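You operate a simulated robot arm through the tools that you are given. There is no shell and no other tool. Be economical: measure what you need, move in short steps, check, and stop when the job is done.

Carry out the task below with a simulated robot arm. There is one attempt and no reset: what you move stays moved.

## Task
Take the small ring and leave it on top of the primer pot.

Only the result counts: the job must be done as asked and must still hold three seconds after the hand-in. Knocking over, shifting, dropping, spilling or breaking anything else fails it.

## Robot
A 7-joint arm with a two-finger parallel gripper, fixed in place. Base frame: the origin is at the foot of the arm, x ahead of it, y to its left, z up; the work surface is at about z = 0. Lengths are in mm, angles in degrees, forces in N, time in s.
With the tool pointing down near the work surface it reaches from about 240 to 620 mm from the base axis. Its first joint turns from -66.0 to 66.0 degrees. Payload 2.6 kg.
Tool frame: the origin (TCP) lies between the finger pads and is the grasp point; the fingertips stand 30 mm ahead of it; z points along the fingers, y is the line along which they close. The gripper opens to 94 mm. The fingers are 28 mm wide and 10 mm thick; the gripper's body (50 by 96 mm) begins 55 mm behind the TCP.
Orientation is that of the tool frame in the base frame, as a unit quaternion [w, x, y, z]. With the fingers straight down and closing along the base's y, the tool's x points along the base's -x, its y along +y and its z along -z.

## Interface
- The arm moves only by the tool apply_moves. Its argument "deltas" is a list of rows, each a list of 3 entries, a list of its own where there are three numbers: the opening, from 0 (shut) to 1 (fully open), then the shift along the tool's x, y, z in mm, then the turn about the tool's z in degrees. In form: [[hand, [tx, ty, tz], spin], ...]. A call has 1 to 12 rows; each row is the pose to reach, as a shift and turn from the pose commanded when the call began, along the tool's axes at that moment. Rows are played at 5 a second. More than 50 mm and 8.6 degrees between two rows, or a gripper value outside its range, and nothing of the call is played. A pose out of reach is approached as far as the arm can. The call stops where the force on the tool passes 40 N (or 10 N more than at its start, if that is more) or the arm is blocked; 0.2 s more then pass. The fingers move at their own pace (about 72 mm/s each) and stop on an object; they squeeze with about 43 N. The grip force told is the motor's: it shows also when the fingers shut on nothing. Time passes only in rows, and 0.2 s behind the last, so rows that repeat a pose let the fingers close. It gives the time, the measured TCP pose, the force on the tool (base axes), the opening and the grip force at its end, in the units of the frame above (readings bear some noise), and new pictures: "views" is both (left out), scene, wrist or none.
- Cameras (640 x 400 px; columns grow to the right, rows downward): "scene" is fixed at [36.1, 438, 553.1]; the picture's right is [-0.72, -0.69, 0.00], its down [-0.46, 0.48, -0.74] and it looks along [0.52, -0.54, -0.67] (base axes); focal length 364 px, centre (320, 200). "wrist" rides on the gripper at [76, 14, -102] in the tool frame; the picture's right is [-0.18, 0.98, 0.00], its down [-0.75, -0.14, -0.64] and it looks along [-0.63, -0.12, 0.77] (tool axes); focal length 243 px, centre (320, 200).
- locate(camera, pixels): for up to 12 pixels [column, row] of the newest picture of that camera ("zoom" is the newest enlarged one), the place [x, y, z] in the base frame of the surface seen there, good to about 2 mm. No time passes.
- close_up(camera, box): a new picture of the part [left, top, right, bottom] of that camera's present view, enlarged. No time passes.
- sign_off(): hands the job in; it is judged then, once.

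Keep the steps short. Do not move on a guess: measure, check each grasp and each placing, and mend mistakes. In all there are 60 turns and 170 pictures (those below and enlarged ones count). Leave the gripper open and the arm clear of the work at the hand-in unless told otherwise, and finish with a single line.

The tools are called as a command line: name --argument value ..., lists and objects as JSON in quotes. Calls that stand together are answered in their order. apply_moves: Moves the arm, as the interface text tells. Its arguments: {"type":"object","properties":{"deltas":{"type":"array"},"views":{"type":"string","enum":["both","scene","wrist","none"]}},"required":["deltas"]} The other tools are called the same way: locate (camera, pixels) gives the place of the surface under pixels of a picture; close_up (camera, box) takes an enlarged picture of a part of a camera's view; sign_off () hands the job in.

At the start:

```text
time_s: 0.0
position: [374.2, -8.5, 244.6]
tcp_rot: [0.0, 0.001, 1.0, 0.0]
wrist_force: [0.3, 0.0, 0.5]
finger_gap: 94.0
gripper_force: 0.1
```

scene: 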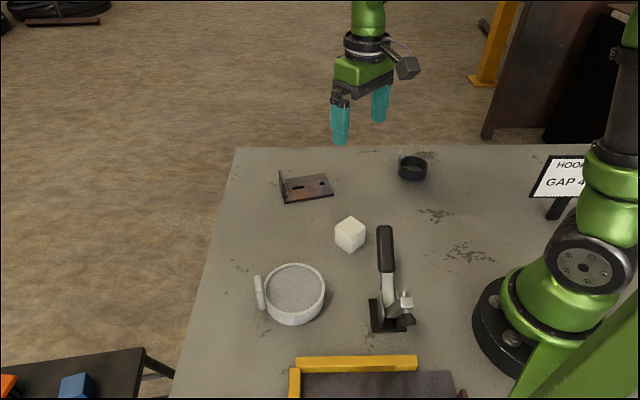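
wrist: 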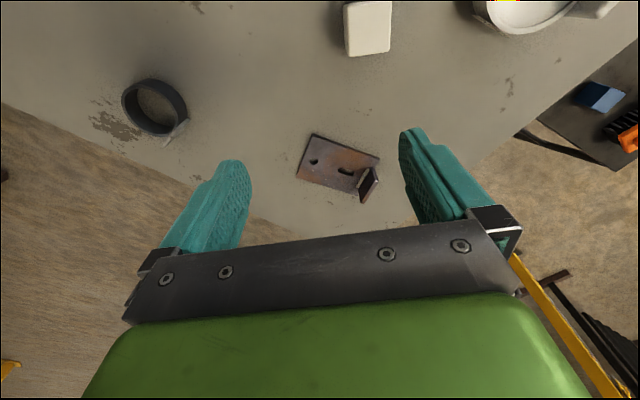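

I see a dark ring at scene (412,168) and a white round vessel at (295,293). I'll enlarge both, plus the sign, to tell what they are.

close_up --camera "scene" --box '[372, 140, 452, 190]'

close_up --camera "scene" --box '[230, 240, 358, 340]'

close_up --camera "scene" --box '[500, 140, 640, 228]'

close_up --camera "scene" --box '[160, 320, 480, 400]'

locate --camera "scene" --pixels '[[412, 157], [412, 170], [427, 166], [398, 166], [401, 155], [295, 267], [295, 293], [295, 310], [266, 290], [325, 290], [259, 290], [350, 225]]'

```text
8.00 times, centred on (412, 165) of scene
```

zoom: 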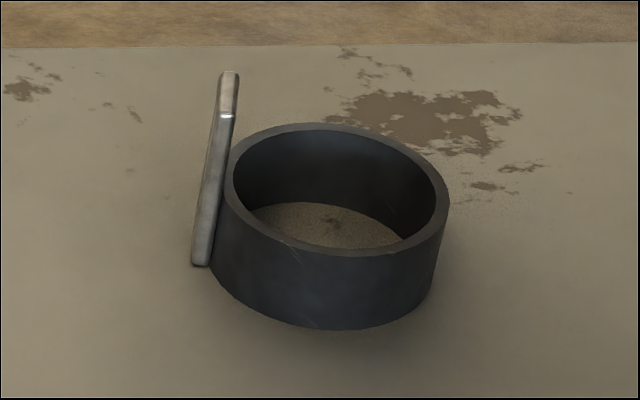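

```text
4.00 times, centred on (294, 290) of scene
```

zoom: 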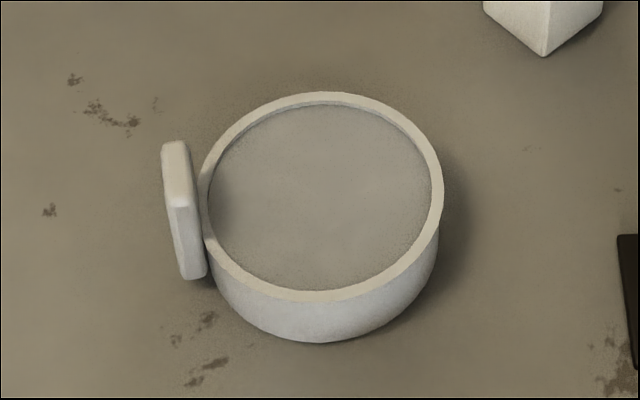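

```text
4.55 times, centred on (570, 184) of scene
```

zoom: 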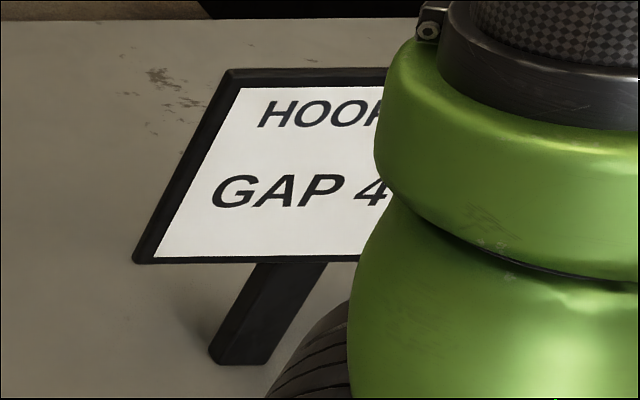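

```text
2.00 times, centred on (320, 360) of scene
```

zoom: 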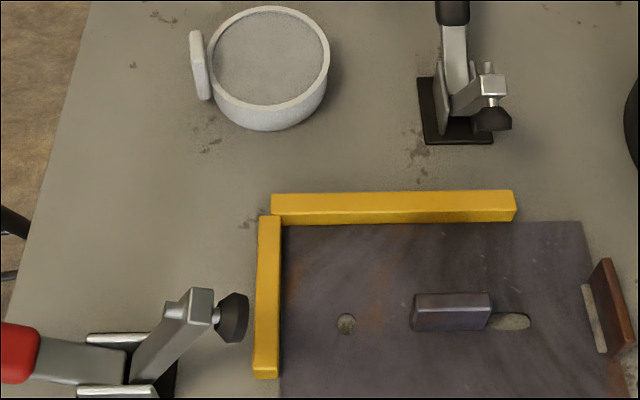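

```text
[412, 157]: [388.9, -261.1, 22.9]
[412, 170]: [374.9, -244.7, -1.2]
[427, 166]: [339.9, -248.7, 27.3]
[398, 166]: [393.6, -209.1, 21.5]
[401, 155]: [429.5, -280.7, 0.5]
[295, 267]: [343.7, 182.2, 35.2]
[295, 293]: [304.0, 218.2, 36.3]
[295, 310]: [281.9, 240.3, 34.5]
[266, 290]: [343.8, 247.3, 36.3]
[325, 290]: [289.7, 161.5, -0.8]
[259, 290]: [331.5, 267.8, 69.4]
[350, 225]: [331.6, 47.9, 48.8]
```

The dark ring has a metal tab at its side; the white pot's top is at z≈36. The sign is partly hidden by the arm; I'll measure it and the ring in more detail before moving.

locate --camera "scene" --pixels '[[552, 158], [532, 195], [570, 192], [553, 175], [556, 215], [386, 230], [386, 268], [405, 300], [312, 185], [282, 175]]'

close_up --camera "scene" --box '[372, 140, 452, 190]'

close_up --camera "wrist" --box '[96, 60, 224, 140]'

```text
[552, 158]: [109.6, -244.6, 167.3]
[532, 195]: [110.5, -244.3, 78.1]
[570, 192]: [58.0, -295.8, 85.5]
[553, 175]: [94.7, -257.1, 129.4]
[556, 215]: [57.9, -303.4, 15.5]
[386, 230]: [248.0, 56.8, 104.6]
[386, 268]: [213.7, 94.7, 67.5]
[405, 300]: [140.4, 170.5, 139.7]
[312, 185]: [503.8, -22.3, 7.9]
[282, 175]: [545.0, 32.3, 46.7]
```

```text
8.00 times, centred on (412, 165) of scene
```

zoom: 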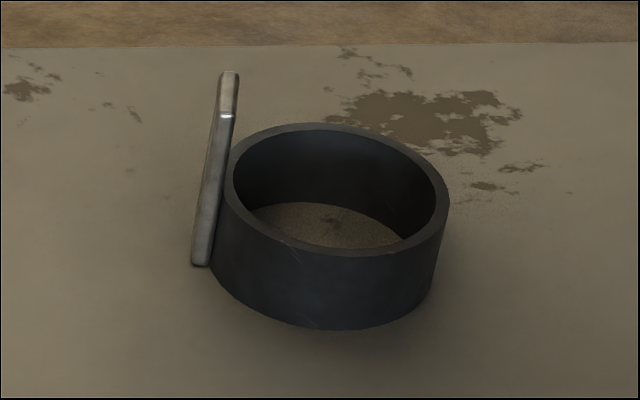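

```text
5.00 times, centred on (160, 100) of wrist
```

zoom: 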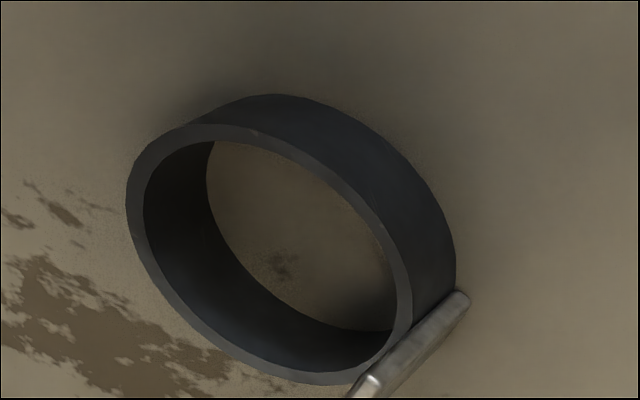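

The ring and tab show well in the wrist zoom; I'll measure rim edges and the tab there.

locate --camera "zoom" --pixels '[[135, 200], [190, 132], [300, 158], [370, 230], [403, 310], [330, 375], [220, 335], [150, 260], [280, 270], [370, 388], [460, 298], [415, 340]]'

```text
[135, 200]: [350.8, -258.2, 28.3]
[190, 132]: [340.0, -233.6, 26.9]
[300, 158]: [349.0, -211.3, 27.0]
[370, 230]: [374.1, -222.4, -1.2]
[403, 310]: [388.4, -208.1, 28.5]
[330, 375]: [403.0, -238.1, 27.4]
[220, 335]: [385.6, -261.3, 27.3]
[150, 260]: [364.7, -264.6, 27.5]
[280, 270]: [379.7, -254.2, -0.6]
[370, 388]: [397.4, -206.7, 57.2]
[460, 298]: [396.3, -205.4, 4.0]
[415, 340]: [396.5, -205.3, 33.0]
```

Ring fits: centre ≈(371.5,-235), rim z≈28, outer diameter ≈67, tab at (396.5,-205.5) reaching z≈60. I'll move at height to above the ring for a better look, which may also uncover the sign.

apply_moves --deltas '[[1, [0, -45, 0], 0], [1, [0, -90, 0], 0], [1, [0, -135, 0], 0], [1, [0, -180, 0], 0], [1, [0, -226, 0], 0], [1, [0, -226, 0], 0]]'

```text
time_s: 1.4
position: [372.6, -235.9, 243.9]
tcp_rot: [0.0, 0.0, 1.0, 0.001]
wrist_force: [0.7, 0.2, 0.2]
finger_gap: 94.0
gripper_force: 0.1
```

scene: 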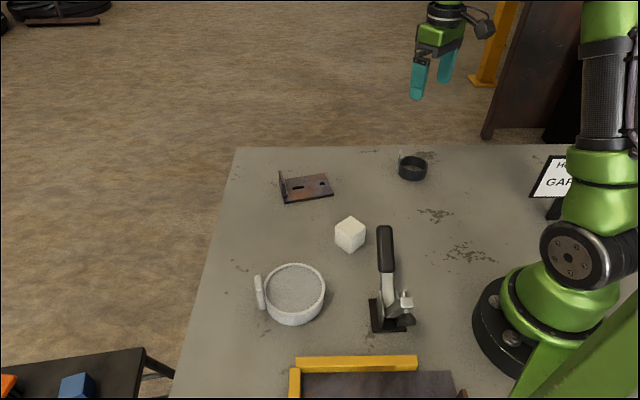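
wrist: 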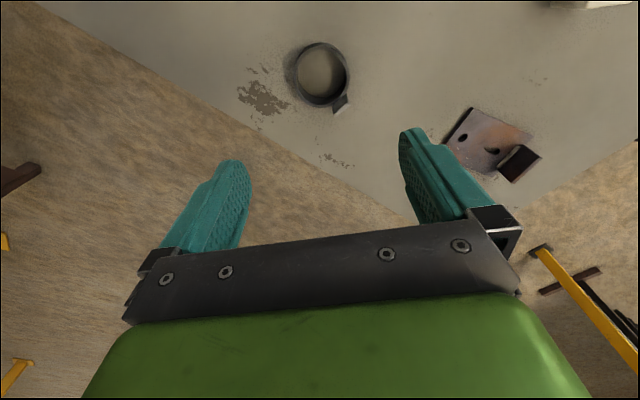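

The sign is now more hidden; swinging to the pot side should uncover it and lets me inspect the pot from above.

apply_moves --deltas '[[1, [0, 45, 0], 0], [1, [0, 90, 0], 0], [1, [0, 135, 0], 0], [1, [0, 180, 0], 0], [1, [0, 225, 0], 0], [1, [0, 270, 0], 0], [1, [10, 315, 0], 0], [1, [20, 360, 0], 0], [1, [40, 405, 0], 0], [1, [60, 447, 0], 0], [1, [60, 447, 0], 0]]'

```text
time_s: 3.8
position: [315.1, 212.5, 243.9]
tcp_rot: [0.0, 0.0, 1.0, 0.0]
wrist_force: [-0.1, -0.8, 0.6]
finger_gap: 93.8
gripper_force: 0.0
```

scene: 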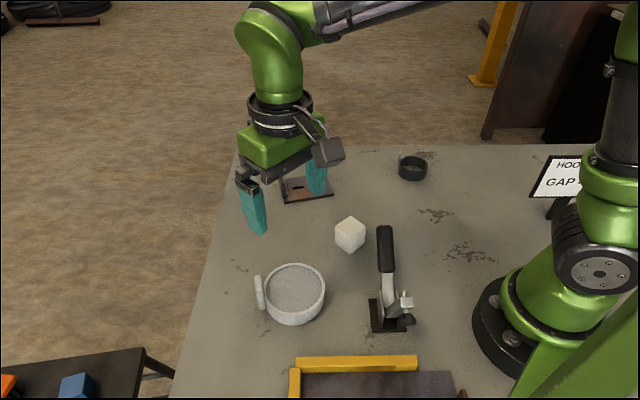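
wrist: 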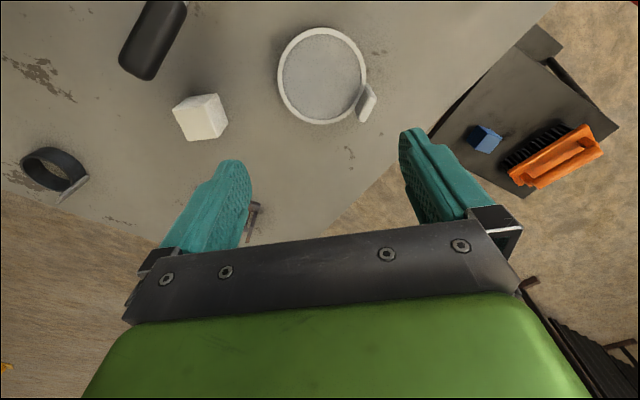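

The pot is now seen in the wrist view at (322,75); it looks like a shallow closed pot with a handle. I'll zoom the pot, the ring and the sign from here.

close_up --camera "wrist" --box '[256, 15, 400, 135]'

locate --camera "wrist" --pixels '[[322, 28], [280, 75], [322, 121], [364, 75], [322, 75], [300, 60], [345, 95], [366, 103], [322, 36], [320, 114]]'

close_up --camera "scene" --box '[510, 145, 606, 205]'

close_up --camera "wrist" --box '[0, 130, 112, 210]'

```text
3.33 times, centred on (328, 75) of wrist
```

zoom: 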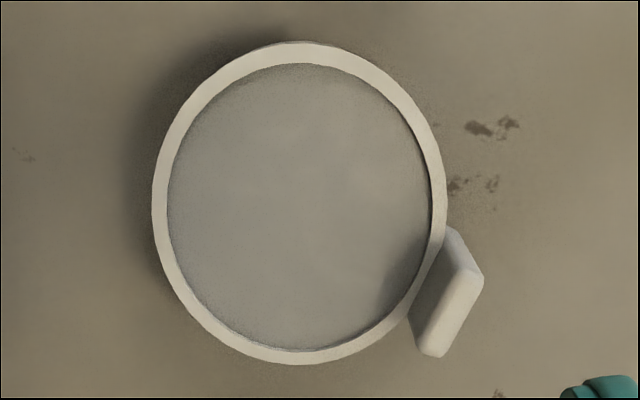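

```text
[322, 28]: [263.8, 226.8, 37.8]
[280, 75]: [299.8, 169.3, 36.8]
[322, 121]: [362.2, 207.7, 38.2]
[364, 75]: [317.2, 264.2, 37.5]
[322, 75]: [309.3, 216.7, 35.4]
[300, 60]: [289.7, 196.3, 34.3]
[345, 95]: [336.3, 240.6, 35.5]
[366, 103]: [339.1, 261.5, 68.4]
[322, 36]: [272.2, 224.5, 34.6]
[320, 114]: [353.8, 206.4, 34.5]
```

```text
6.67 times, centred on (558, 175) of scene
```

zoom: 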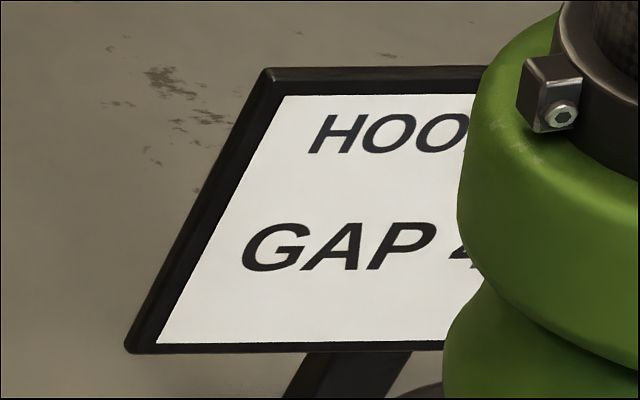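

```text
5.00 times, centred on (56, 170) of wrist
```

zoom: 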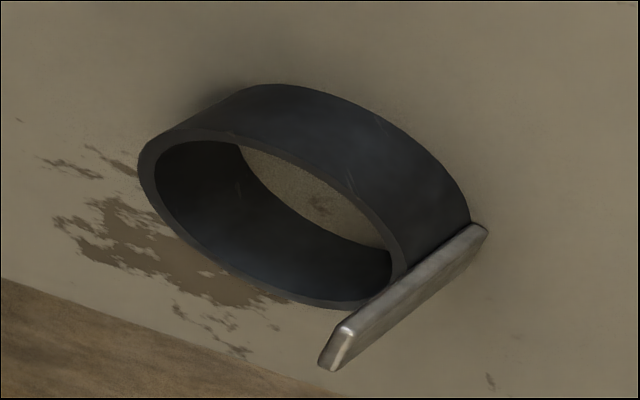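

Pot: centre ≈(312,217), rim z≈38, inner floor z≈35, inner radius ≈45 — a recess into which the ring fits. The sign (HOO… GAP 4…) may matter, so I'll raise and retract the arm to tilt the upper arm away from it.

apply_moves --deltas '[[1, [10, -20, -35], 0], [1, [20, -40, -70], 0], [1, [35, -60, -105], 0], [1, [50, -85, -135], 0], [1, [65, -112, -156], 0], [1, [65, -112, -156], 0]]' --views "scene"

```text
time_s: 5.2
position: [249.5, 99.9, 400.8]
tcp_rot: [0.0, 0.0, 1.0, 0.001]
wrist_force: [0.1, 0.3, -0.4]
finger_gap: 94.0
gripper_force: 0.1
```

scene: 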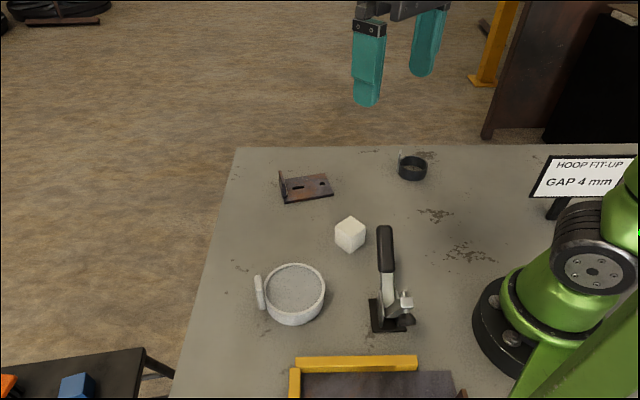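

The sign reads "HOOP FIT-UP GAP 4 mm" – not relevant for this. Now go above the ring at (371.5,-235), z≈200, turning -50° so the fingers close across the ring clear of its tab (tab lies at about +50° from the ring's centre).

apply_moves --deltas '[[1, [-12.2, -33.5, 20], -5], [1, [-24.4, -67, 40], -10], [1, [-36.6, -100.5, 60], -15], [1, [-48.8, -134, 80], -20], [1, [-61, -167.5, 100], -25], [1, [-73.2, -201, 120], -30], [1, [-85.4, -234.5, 140], -35], [1, [-97.6, -268, 160], -40], [1, [-109.8, -301.5, 180], -45], [1, [-122, -335, 200], -50], [1, [-122, -335, 200], -50]]'

```text
time_s: 7.6
position: [372.1, -234.5, 199.7]
tcp_rot: [0.0, -0.423, 0.906, 0.0]
wrist_force: [0.0, 0.9, 0.3]
finger_gap: 93.7
gripper_force: 0.2
```

scene: 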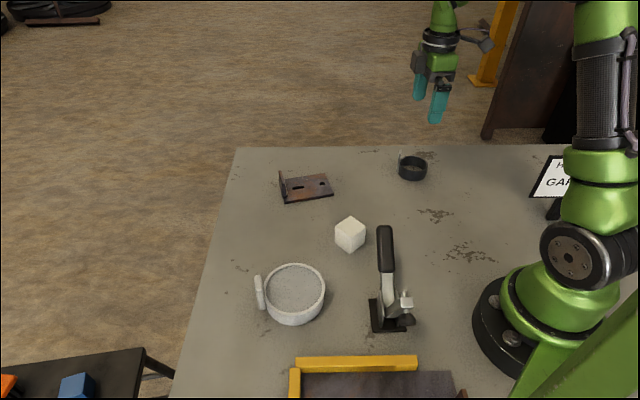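
wrist: 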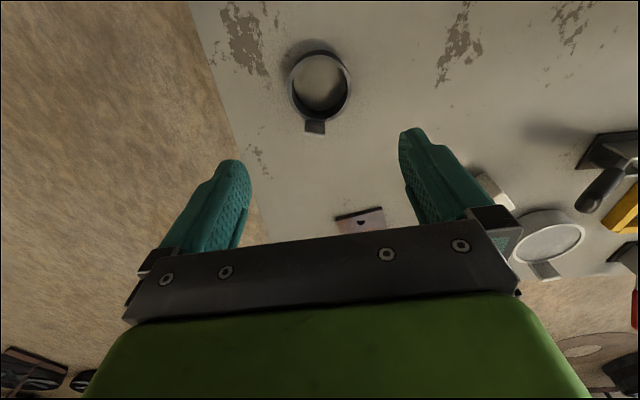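

The tab now lies centred between the fingers' planes. I'll re-measure the ring rim from this nearer view.

close_up --camera "wrist" --box '[272, 40, 368, 140]'

locate --camera "wrist" --pixels '[[291, 86], [349, 86], [320, 53], [318, 120], [299, 64], [342, 64], [299, 107], [341, 107], [315, 128]]'

```text
4.00 times, centred on (320, 90) of wrist
```

zoom: 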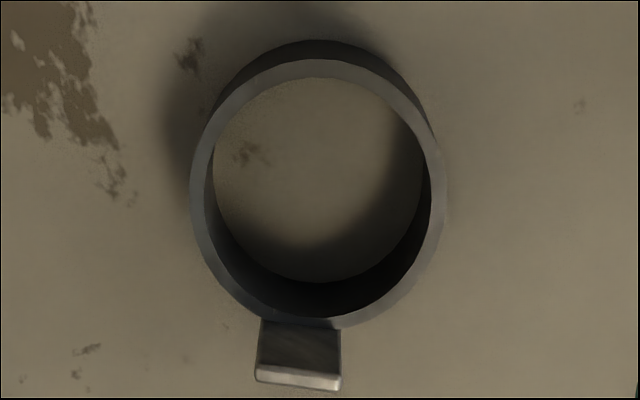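

```text
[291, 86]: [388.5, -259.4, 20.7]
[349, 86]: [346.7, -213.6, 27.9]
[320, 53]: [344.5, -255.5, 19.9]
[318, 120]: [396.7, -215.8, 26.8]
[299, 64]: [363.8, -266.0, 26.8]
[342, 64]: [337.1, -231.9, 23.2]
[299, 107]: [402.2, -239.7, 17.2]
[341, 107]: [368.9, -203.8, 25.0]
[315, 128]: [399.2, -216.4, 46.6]
```

Ring centre refined to ≈(370,-235.5), outer diameter ≈66. I'll descend to z≈75 (fingertips 45) and look.

apply_moves --deltas '[[1, [1.4, 0.8, 40], 0], [1, [1.4, 0.8, 80], 0], [1, [1.4, 0.8, 110], 0], [1, [1.4, 0.8, 125], 0], [1, [1.4, 0.8, 125], 0]]'

```text
time_s: 8.8
position: [370.6, -233.5, 73.4]
tcp_rot: [0.0, -0.422, 0.907, 0.0]
wrist_force: [1.0, 0.0, 0.8]
finger_gap: 94.0
gripper_force: 0.1
```

scene: 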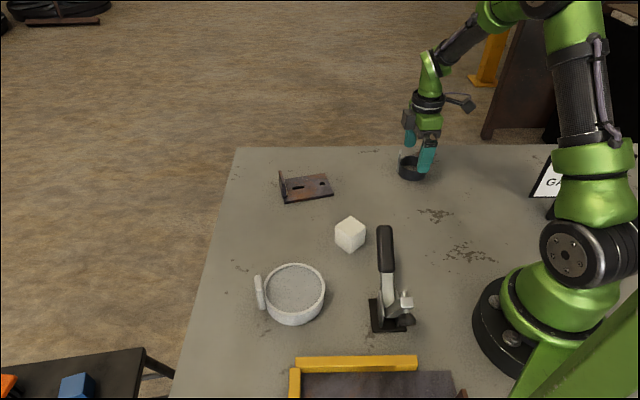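
wrist: 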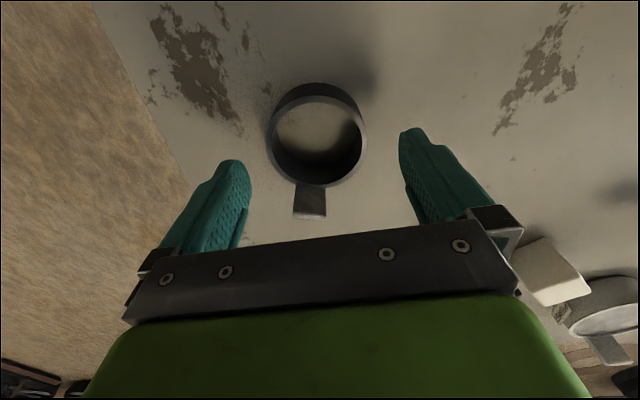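

Ring sits well between the fingers. A quick check of the centring along both directions.

locate --camera "wrist" --pixels '[[270, 138], [364, 138], [316, 97], [316, 183], [282, 109], [352, 109], [282, 171], [352, 171], [297, 210], [325, 210], [310, 214]]'

```text
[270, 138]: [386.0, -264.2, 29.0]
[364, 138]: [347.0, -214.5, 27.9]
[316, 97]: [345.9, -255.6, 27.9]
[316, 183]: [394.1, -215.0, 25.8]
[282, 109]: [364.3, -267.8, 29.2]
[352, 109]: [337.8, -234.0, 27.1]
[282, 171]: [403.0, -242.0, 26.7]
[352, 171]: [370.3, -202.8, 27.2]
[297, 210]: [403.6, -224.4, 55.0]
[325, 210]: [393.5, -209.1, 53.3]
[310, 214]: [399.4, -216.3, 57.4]
```

Ring centre is (369.5,-236.5): shift 3 mm along tool x, -1 along y, and go down to z≈40 (tips ≈10 over the table).

apply_moves --deltas '[[1, [3, -1, 0], 0], [1, [3, -1, 15], 0], [1, [3, -1, 30], 0], [1, [3, -1, 34], 0], [1, [3, -1, 34], 0]]'

```text
time_s: 10.0
position: [368.5, -237.5, 39.6]
tcp_rot: [0.0, -0.422, 0.906, 0.001]
wrist_force: [-0.1, 0.5, -0.2]
finger_gap: 93.9
gripper_force: 0.1
```

scene: 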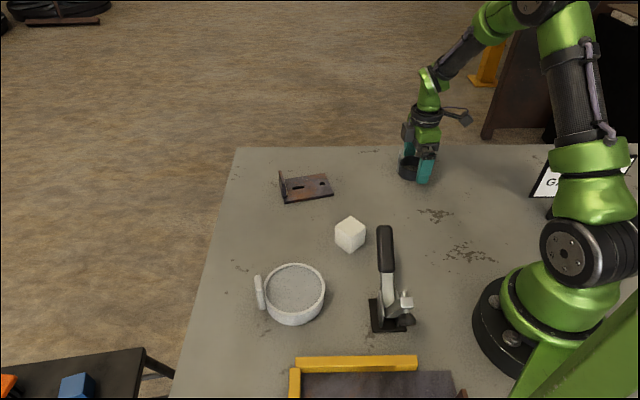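
wrist: 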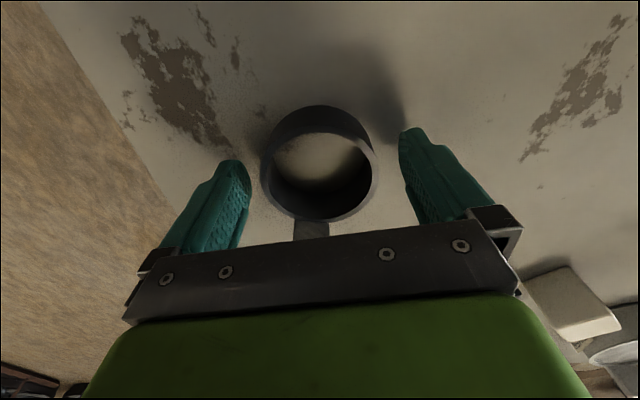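

Centred (rim centre at about (319,176), expected (320,175)). Close the fingers.

apply_moves --deltas '[[0.8, [0, 0, 0], 0], [0.72, [0, 0, 0], 0], [0.6, [0, 0, 0], 0], [0.6, [0, 0, 0], 0], [0.6, [0, 0, 0], 0]]'

```text
time_s: 11.2
position: [368.3, -238.0, 40.1]
tcp_rot: [0.0, -0.423, 0.906, 0.0]
wrist_force: [-0.4, 0.1, 1.9]
finger_gap: 63.4
gripper_force: 43.2
```

scene: 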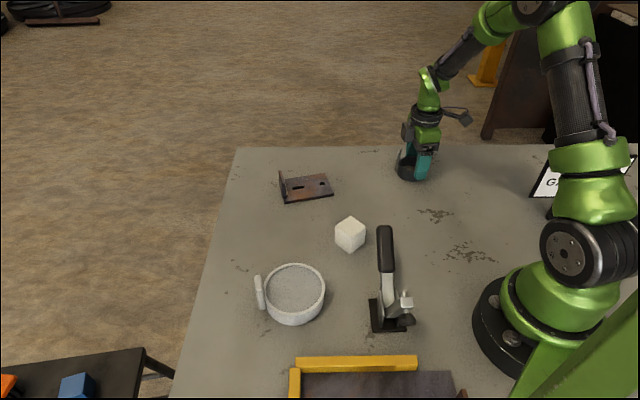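
wrist: 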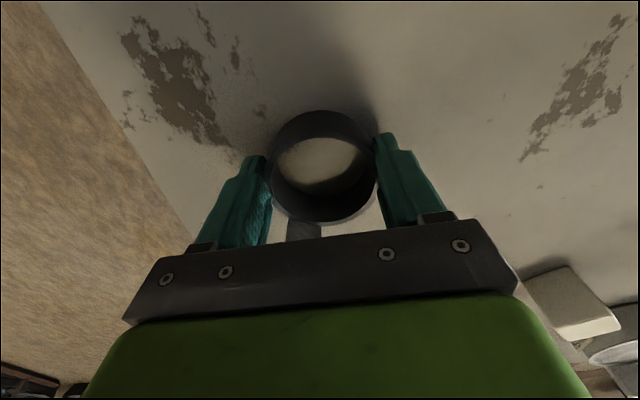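

Gripped at 63.4 mm gap with 43 N. Now a short lift of 40 mm to check the hold.

apply_moves --deltas '[[0.6, [0, 0, -10], 0], [0.6, [0, 0, -25], 0], [0.6, [0, 0, -40], 0], [0.6, [0, 0, -40], 0]]'

```text
time_s: 12.2
position: [369.1, -238.3, 80.5]
tcp_rot: [0.0, -0.422, 0.906, 0.0]
wrist_force: [0.0, 0.2, -1.9]
finger_gap: 63.4
gripper_force: 42.8
```

scene: 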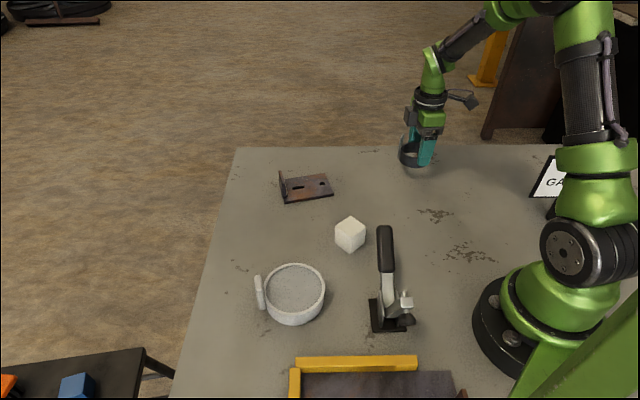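
wrist: 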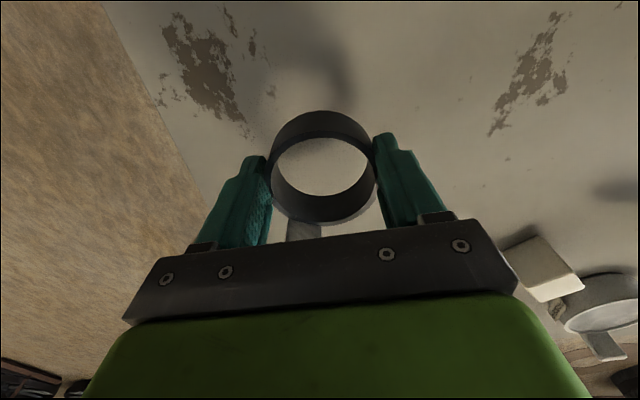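

Held firmly and level (gap unchanged). Now lift to z≈220 before crossing to the pot.

apply_moves --deltas '[[0.6, [0, 0, -25], 0], [0.6, [0, 0, -60], 0], [0.6, [0, 0, -95], 0], [0.6, [0, 0, -125], 0], [0.6, [0, 0, -140], 0], [0.6, [0, 0, -140], 0]]' --views "none"

apply_moves --deltas '[[0.6, [-15, 16, 0], 0], [0.6, [-42, 45, 0], 0], [0.6, [-70, 75, 0], 0], [0.6, [-100, 108, 0], 0], [0.6, [-130, 140, 0], 0], [0.6, [-160, 172, 0], 0], [0.6, [-190, 205, 0], 0], [0.6, [-220, 237, 0], 0], [0.6, [-250, 270, 0], 0], [0.6, [-280, 302, 0], 0], [0.6, [-300, 324, 0], 0], [0.6, [-312, 336, 0], 0]]'

```text
time_s: 13.6
position: [368.4, -238.3, 219.9]
tcp_rot: [0.0, -0.422, 0.906, 0.001]
wrist_force: [-0.5, 0.3, -1.6]
finger_gap: 63.4
gripper_force: 43.4
```

```text
time_s: 16.2
position: [311.6, 218.5, 218.4]
tcp_rot: [0.0, -0.423, 0.906, -0.001]
wrist_force: [-0.4, -0.5, -1.9]
finger_gap: 63.6
gripper_force: 43.2
```

scene: 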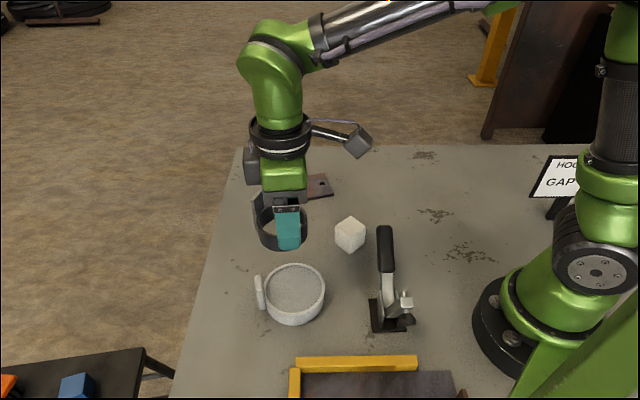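
wrist: 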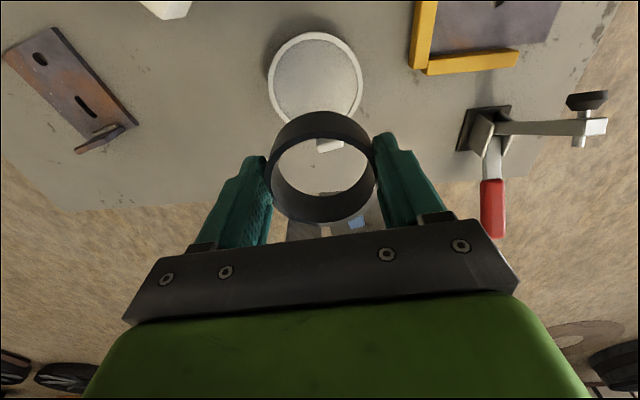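

At the pot now, with a red-handled clamp to the right in the wrist view. I'll measure the pot's rim, its handle, that clamp, and the held ring's rim from here.

locate --camera "wrist" --pixels '[[272, 75], [358, 75], [315, 36], [285, 48], [346, 48], [316, 70], [328, 145], [484, 110], [492, 185], [585, 128], [500, 62], [320, 222]]'

locate --camera "scene" --pixels '[[295, 265], [267, 290], [295, 312], [323, 280], [295, 290], [260, 278], [262, 305], [256, 200], [260, 225], [275, 247], [270, 240]]'

close_up --camera "wrist" --box '[256, 20, 384, 250]'

```text
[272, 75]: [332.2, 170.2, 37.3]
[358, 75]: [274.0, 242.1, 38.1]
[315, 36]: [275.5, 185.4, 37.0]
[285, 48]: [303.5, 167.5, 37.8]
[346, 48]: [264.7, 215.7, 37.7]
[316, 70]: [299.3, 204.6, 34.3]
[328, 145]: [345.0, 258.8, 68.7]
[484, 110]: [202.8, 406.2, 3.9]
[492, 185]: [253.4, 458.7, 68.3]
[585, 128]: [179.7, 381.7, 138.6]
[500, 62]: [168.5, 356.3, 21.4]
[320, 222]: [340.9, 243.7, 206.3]
```

```text
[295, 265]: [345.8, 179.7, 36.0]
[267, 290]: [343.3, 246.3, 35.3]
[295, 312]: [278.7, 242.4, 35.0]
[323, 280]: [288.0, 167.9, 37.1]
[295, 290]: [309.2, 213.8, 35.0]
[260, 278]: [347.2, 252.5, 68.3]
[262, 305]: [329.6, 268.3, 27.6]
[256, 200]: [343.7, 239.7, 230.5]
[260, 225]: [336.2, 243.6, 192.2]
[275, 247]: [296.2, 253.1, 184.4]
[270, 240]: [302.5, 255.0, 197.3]
```

```text
1.74 times, centred on (320, 135) of wrist
```

zoom: 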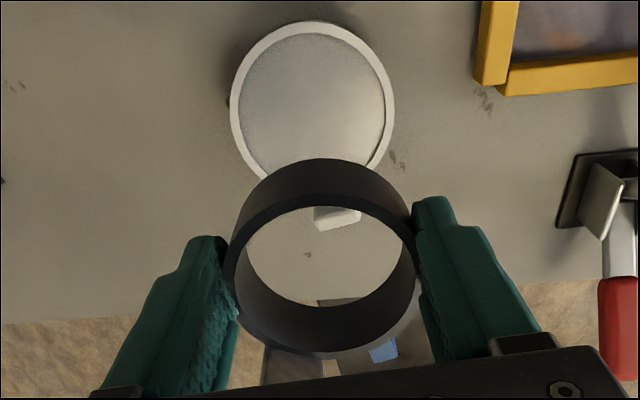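

Pot centre refined to (312.5,216), floor z≈35. Ring's TCP is at (311.6,218.5), so shift 3 mm back and lower to z≈100 (ring bottom ≈60, still above pot's rim).

apply_moves --deltas '[[0.6, [2.3, -1.9, 30], 0], [0.6, [2.3, -1.9, 65], 0], [0.6, [2.3, -1.9, 95], 0], [0.6, [2.3, -1.9, 112], 0], [0.6, [2.3, -1.9, 118], 0], [0.6, [2.3, -1.9, 118], 0]]'

```text
time_s: 17.6
position: [310.7, 214.0, 101.9]
tcp_rot: [0.0, -0.422, 0.906, 0.0]
wrist_force: [-0.7, 0.2, -1.5]
finger_gap: 63.6
gripper_force: 43.0
```

scene: 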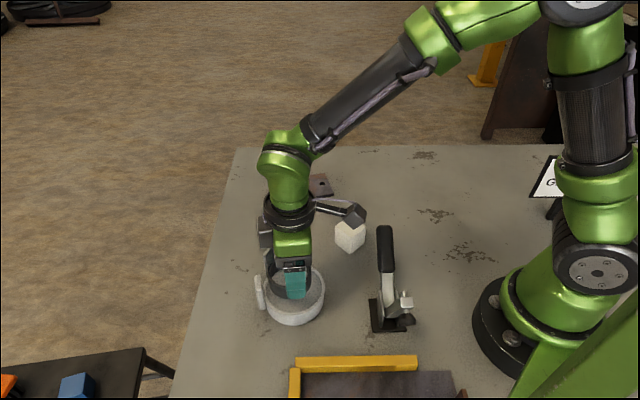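
wrist: 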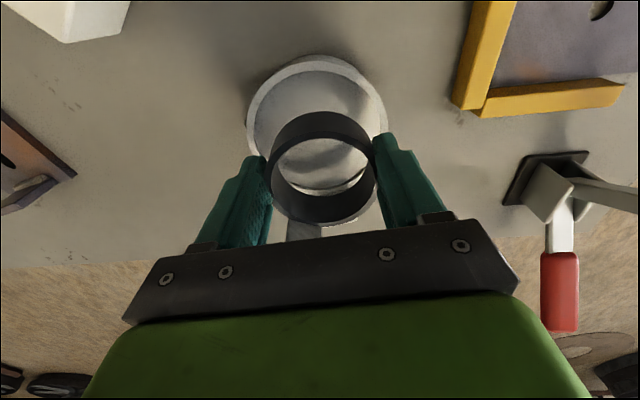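

Ring hangs over the pot, well centred. Lower slowly to z≈79, then feel for contact.

apply_moves --deltas '[[0.6, [0, 0, 8], 0], [0.6, [0, 0, 15], 0], [0.6, [0, 0, 20], 0], [0.6, [0, 0, 22], 0], [0.6, [0, 0, 22], 0]]'

```text
time_s: 18.8
position: [310.5, 213.1, 80.4]
tcp_rot: [0.0, -0.423, 0.906, 0.0]
wrist_force: [-0.5, -0.3, -1.4]
finger_gap: 63.6
gripper_force: 42.4
```

scene: 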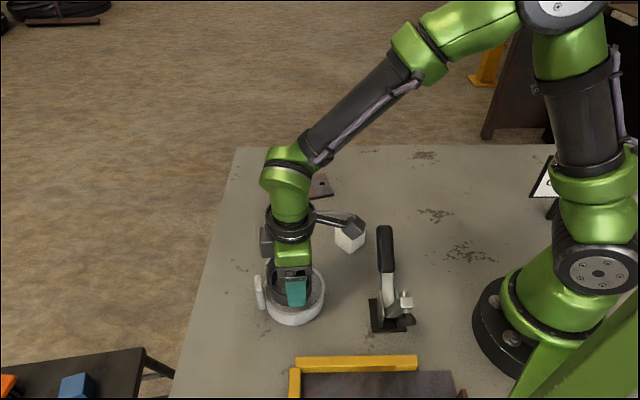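
wrist: 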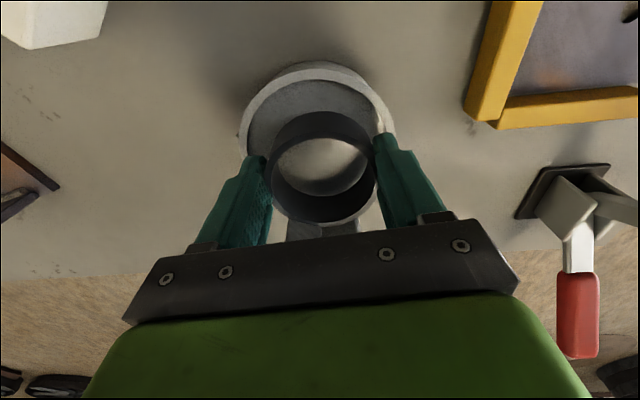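

I'll check ring rim versus pot rim positions before the last 5 mm.

close_up --camera "wrist" --box '[230, 50, 410, 250]'

locate --camera "wrist" --pixels '[[320, 137], [322, 222], [285, 210], [358, 205], [276, 170], [374, 170], [318, 70], [246, 130], [318, 95], [305, 228]]'

```text
2.00 times, centred on (320, 150) of wrist
```

zoom: 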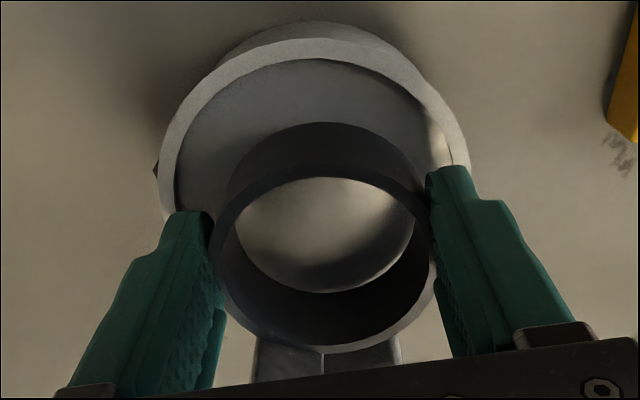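

```text
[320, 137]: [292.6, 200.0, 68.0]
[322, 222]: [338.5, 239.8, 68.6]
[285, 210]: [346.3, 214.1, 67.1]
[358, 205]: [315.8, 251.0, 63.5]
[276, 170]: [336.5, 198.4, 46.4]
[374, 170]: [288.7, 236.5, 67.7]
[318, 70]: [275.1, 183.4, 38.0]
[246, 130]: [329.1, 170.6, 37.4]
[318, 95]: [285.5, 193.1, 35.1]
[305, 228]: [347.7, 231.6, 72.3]
```

The ring's centre is at about (315,220), 5 mm off toward the pot's handle; I'll shift 5 mm along tool x, then lower gently to the floor.

apply_moves --deltas '[[0.6, [2.5, 0, 0], 0], [0.6, [5, 0, 0], 0], [0.6, [5, 0, 1], 0], [0.6, [5, 0, 2], 0], [0.6, [5, 0, 3], 0], [0.6, [5, 0, 3], 0]]'

```text
time_s: 20.2
position: [309.4, 211.3, 77.4]
tcp_rot: [0.0, -0.422, 0.907, 0.0]
wrist_force: [-0.4, -0.7, -1.6]
finger_gap: 63.5
gripper_force: 42.8
```

scene: 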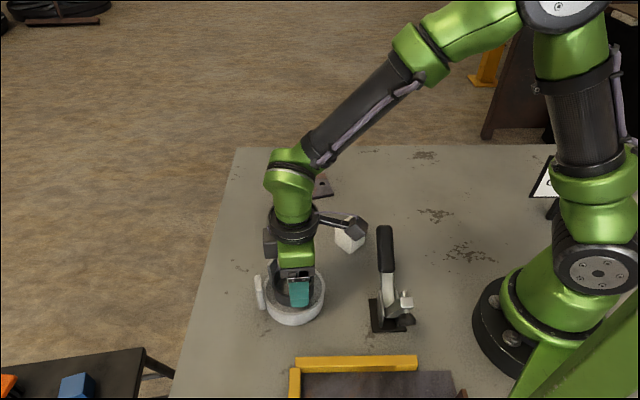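
wrist: 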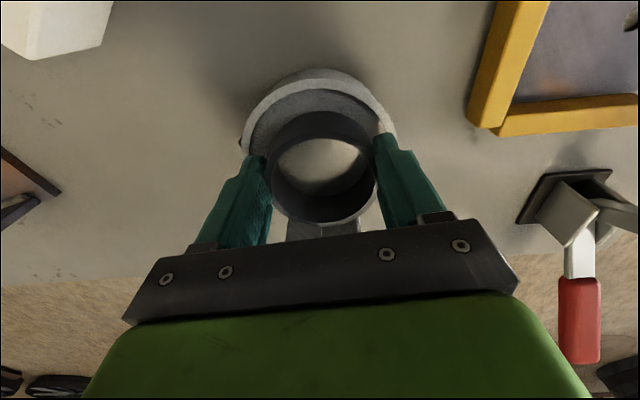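

locate --camera "wrist" --pixels '[[320, 137], [322, 222], [285, 210], [374, 170], [362, 204], [318, 78], [318, 84], [318, 100]]'

close_up --camera "scene" --box '[240, 240, 340, 340]'

```text
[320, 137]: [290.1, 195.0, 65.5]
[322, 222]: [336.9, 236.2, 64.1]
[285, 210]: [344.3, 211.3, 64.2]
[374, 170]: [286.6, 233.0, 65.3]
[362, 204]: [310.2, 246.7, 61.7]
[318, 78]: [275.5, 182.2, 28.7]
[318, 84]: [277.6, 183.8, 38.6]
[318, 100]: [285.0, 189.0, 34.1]
```

```text
4.00 times, centred on (290, 290) of scene
```

zoom: 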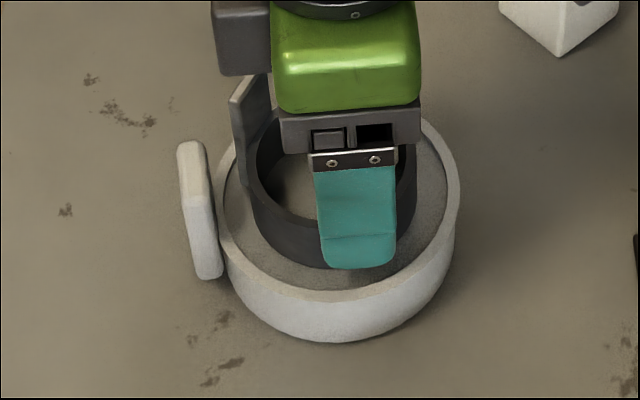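

Ring centre ≈(313,216), on the pot's axis; rim z≈64.5 so its bottom is ~1–2 mm above the floor. Lower 1 mm steps until the weight comes off.

apply_moves --deltas '[[0.6, [0, 0, 0.7], 0], [0.6, [0, 0, 1.4], 0], [0.6, [0, 0, 1.4], 0]]' --views "none"

```text
time_s: 21.0
position: [310.1, 210.5, 75.8]
tcp_rot: [0.0, -0.423, 0.906, 0.0]
wrist_force: [0.0, 0.4, -2.3]
finger_gap: 63.3
gripper_force: 43.5
```

apply_moves --deltas '[[0.6, [0, 0, 0.6], 0], [0.6, [0, 0, 1.2], 0], [0.6, [0, 0, 1.2], 0]]' --views "wrist"

```text
time_s: 21.8
position: [308.5, 211.0, 74.7]
tcp_rot: [0.0, -0.423, 0.906, 0.001]
wrist_force: [-1.3, -1.2, 6.0]
finger_gap: 63.7
gripper_force: 43.0
```

wrist: 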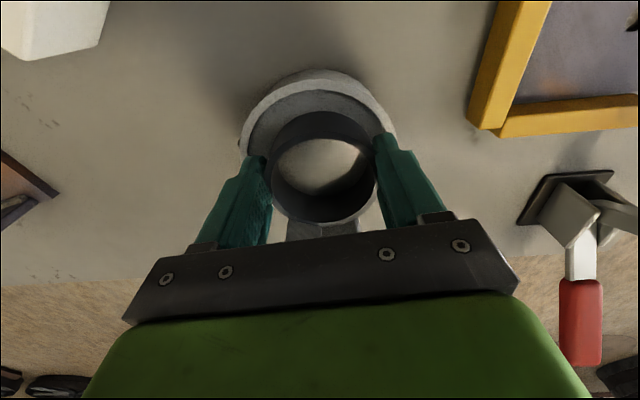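

Force turned to +6 N: the ring rests on the pot. Back off 0.5 mm of push and open slowly to about 80 mm.

apply_moves --deltas '[[0.6, [0, 0, -0.5], 0], [0.7, [0, 0, -0.5], 0], [0.76, [0, 0, -0.5], 0], [0.82, [0, 0, -0.5], 0], [0.85, [0, 0, -0.5], 0], [0.85, [0, 0, -0.5], 0]]'

```text
time_s: 23.2
position: [308.7, 209.1, 76.3]
tcp_rot: [0.0, -0.422, 0.906, 0.0]
wrist_force: [0.0, 0.9, -0.6]
finger_gap: 80.0
gripper_force: 0.1
```

scene: 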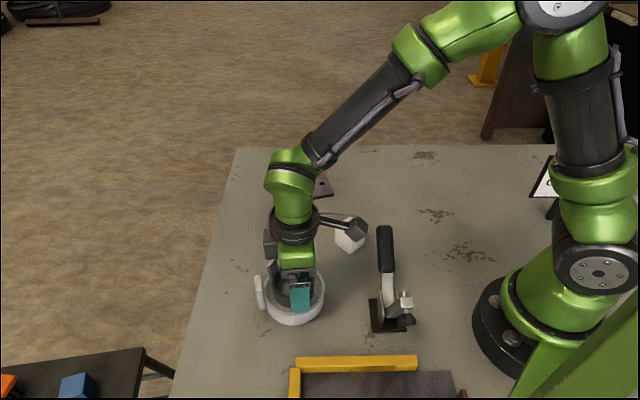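
wrist: 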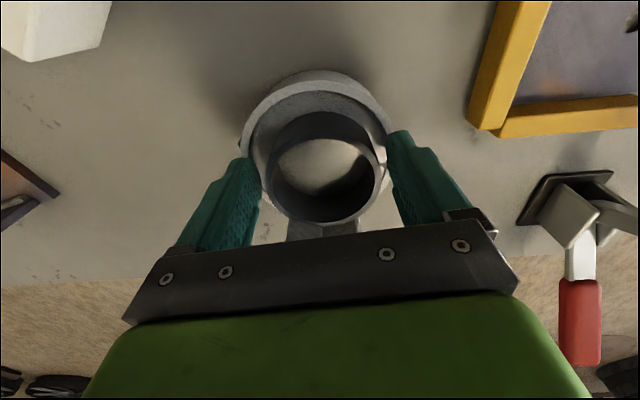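

Ring is free and standing. Raise straight up; the tab (ring top z≈95) stays between the fingers, below the body.

apply_moves --deltas '[[0.85, [0, 0, -10], 0], [0.85, [0, 0, -30], 0], [0.85, [0, 0, -60], 0], [0.85, [0, 0, -95], 0], [0.9, [0, 0, -130], 0], [1, [0, 0, -150], 0], [1, [0, 0, -150], 0]]'

```text
time_s: 24.8
position: [306.2, 210.2, 227.2]
tcp_rot: [0.0, -0.423, 0.906, -0.001]
wrist_force: [1.3, 0.4, -0.5]
finger_gap: 94.0
gripper_force: 0.0
```

scene: 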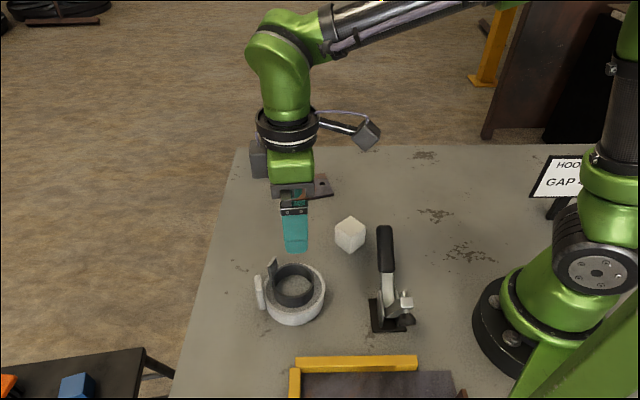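
wrist: 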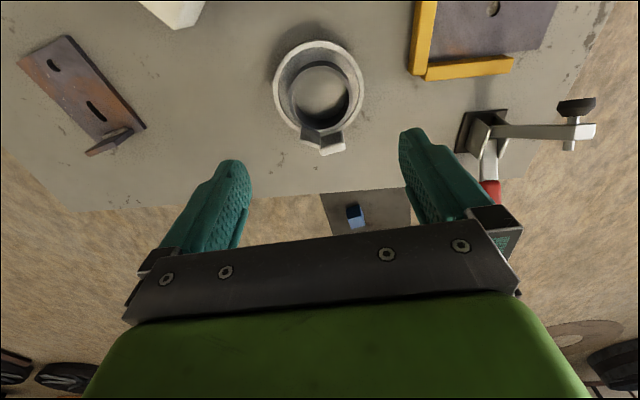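

The ring now stands in the pot's top. I'll enlarge to confirm it sits flat and the pot hasn't shifted.

close_up --camera "scene" --box '[240, 240, 340, 340]'

close_up --camera "wrist" --box '[256, 25, 384, 165]'

locate --camera "wrist" --pixels '[[320, 62], [292, 95], [350, 95], [320, 125], [320, 95], [276, 85], [318, 43], [360, 85]]'

```text
4.00 times, centred on (290, 290) of scene
```

zoom: 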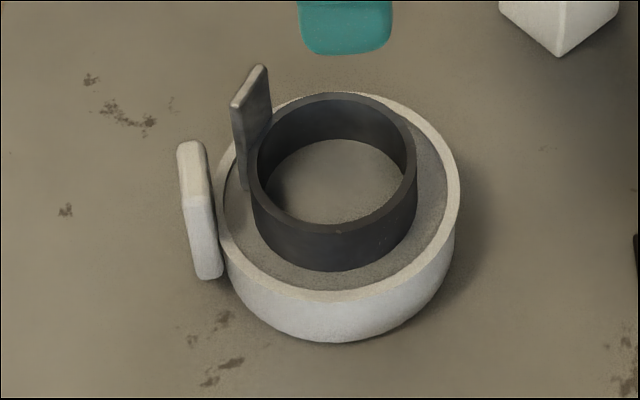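

```text
2.86 times, centred on (320, 95) of wrist
```

zoom: 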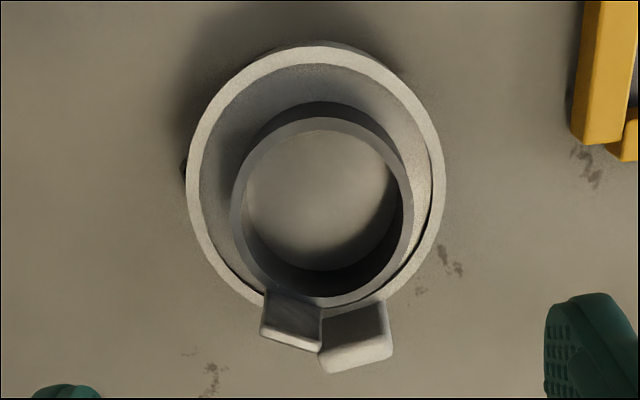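

```text
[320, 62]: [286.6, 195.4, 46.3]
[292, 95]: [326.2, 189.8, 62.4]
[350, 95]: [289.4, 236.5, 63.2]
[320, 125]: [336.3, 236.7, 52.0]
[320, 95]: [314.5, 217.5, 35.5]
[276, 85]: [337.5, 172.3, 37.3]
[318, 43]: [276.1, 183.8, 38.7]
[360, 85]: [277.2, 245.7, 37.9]
```

The ring sits flat and centred (rim z≈63), the pot is where it was, and the gripper is open and clear, so I'm handing it in.

sign_off

```text
The job is handed in.
```

The small ring is resting flat on top of the primer pot, the gripper is open and the arm is clear; the pot stayed in place, nothing else was touched, and the job is handed in.
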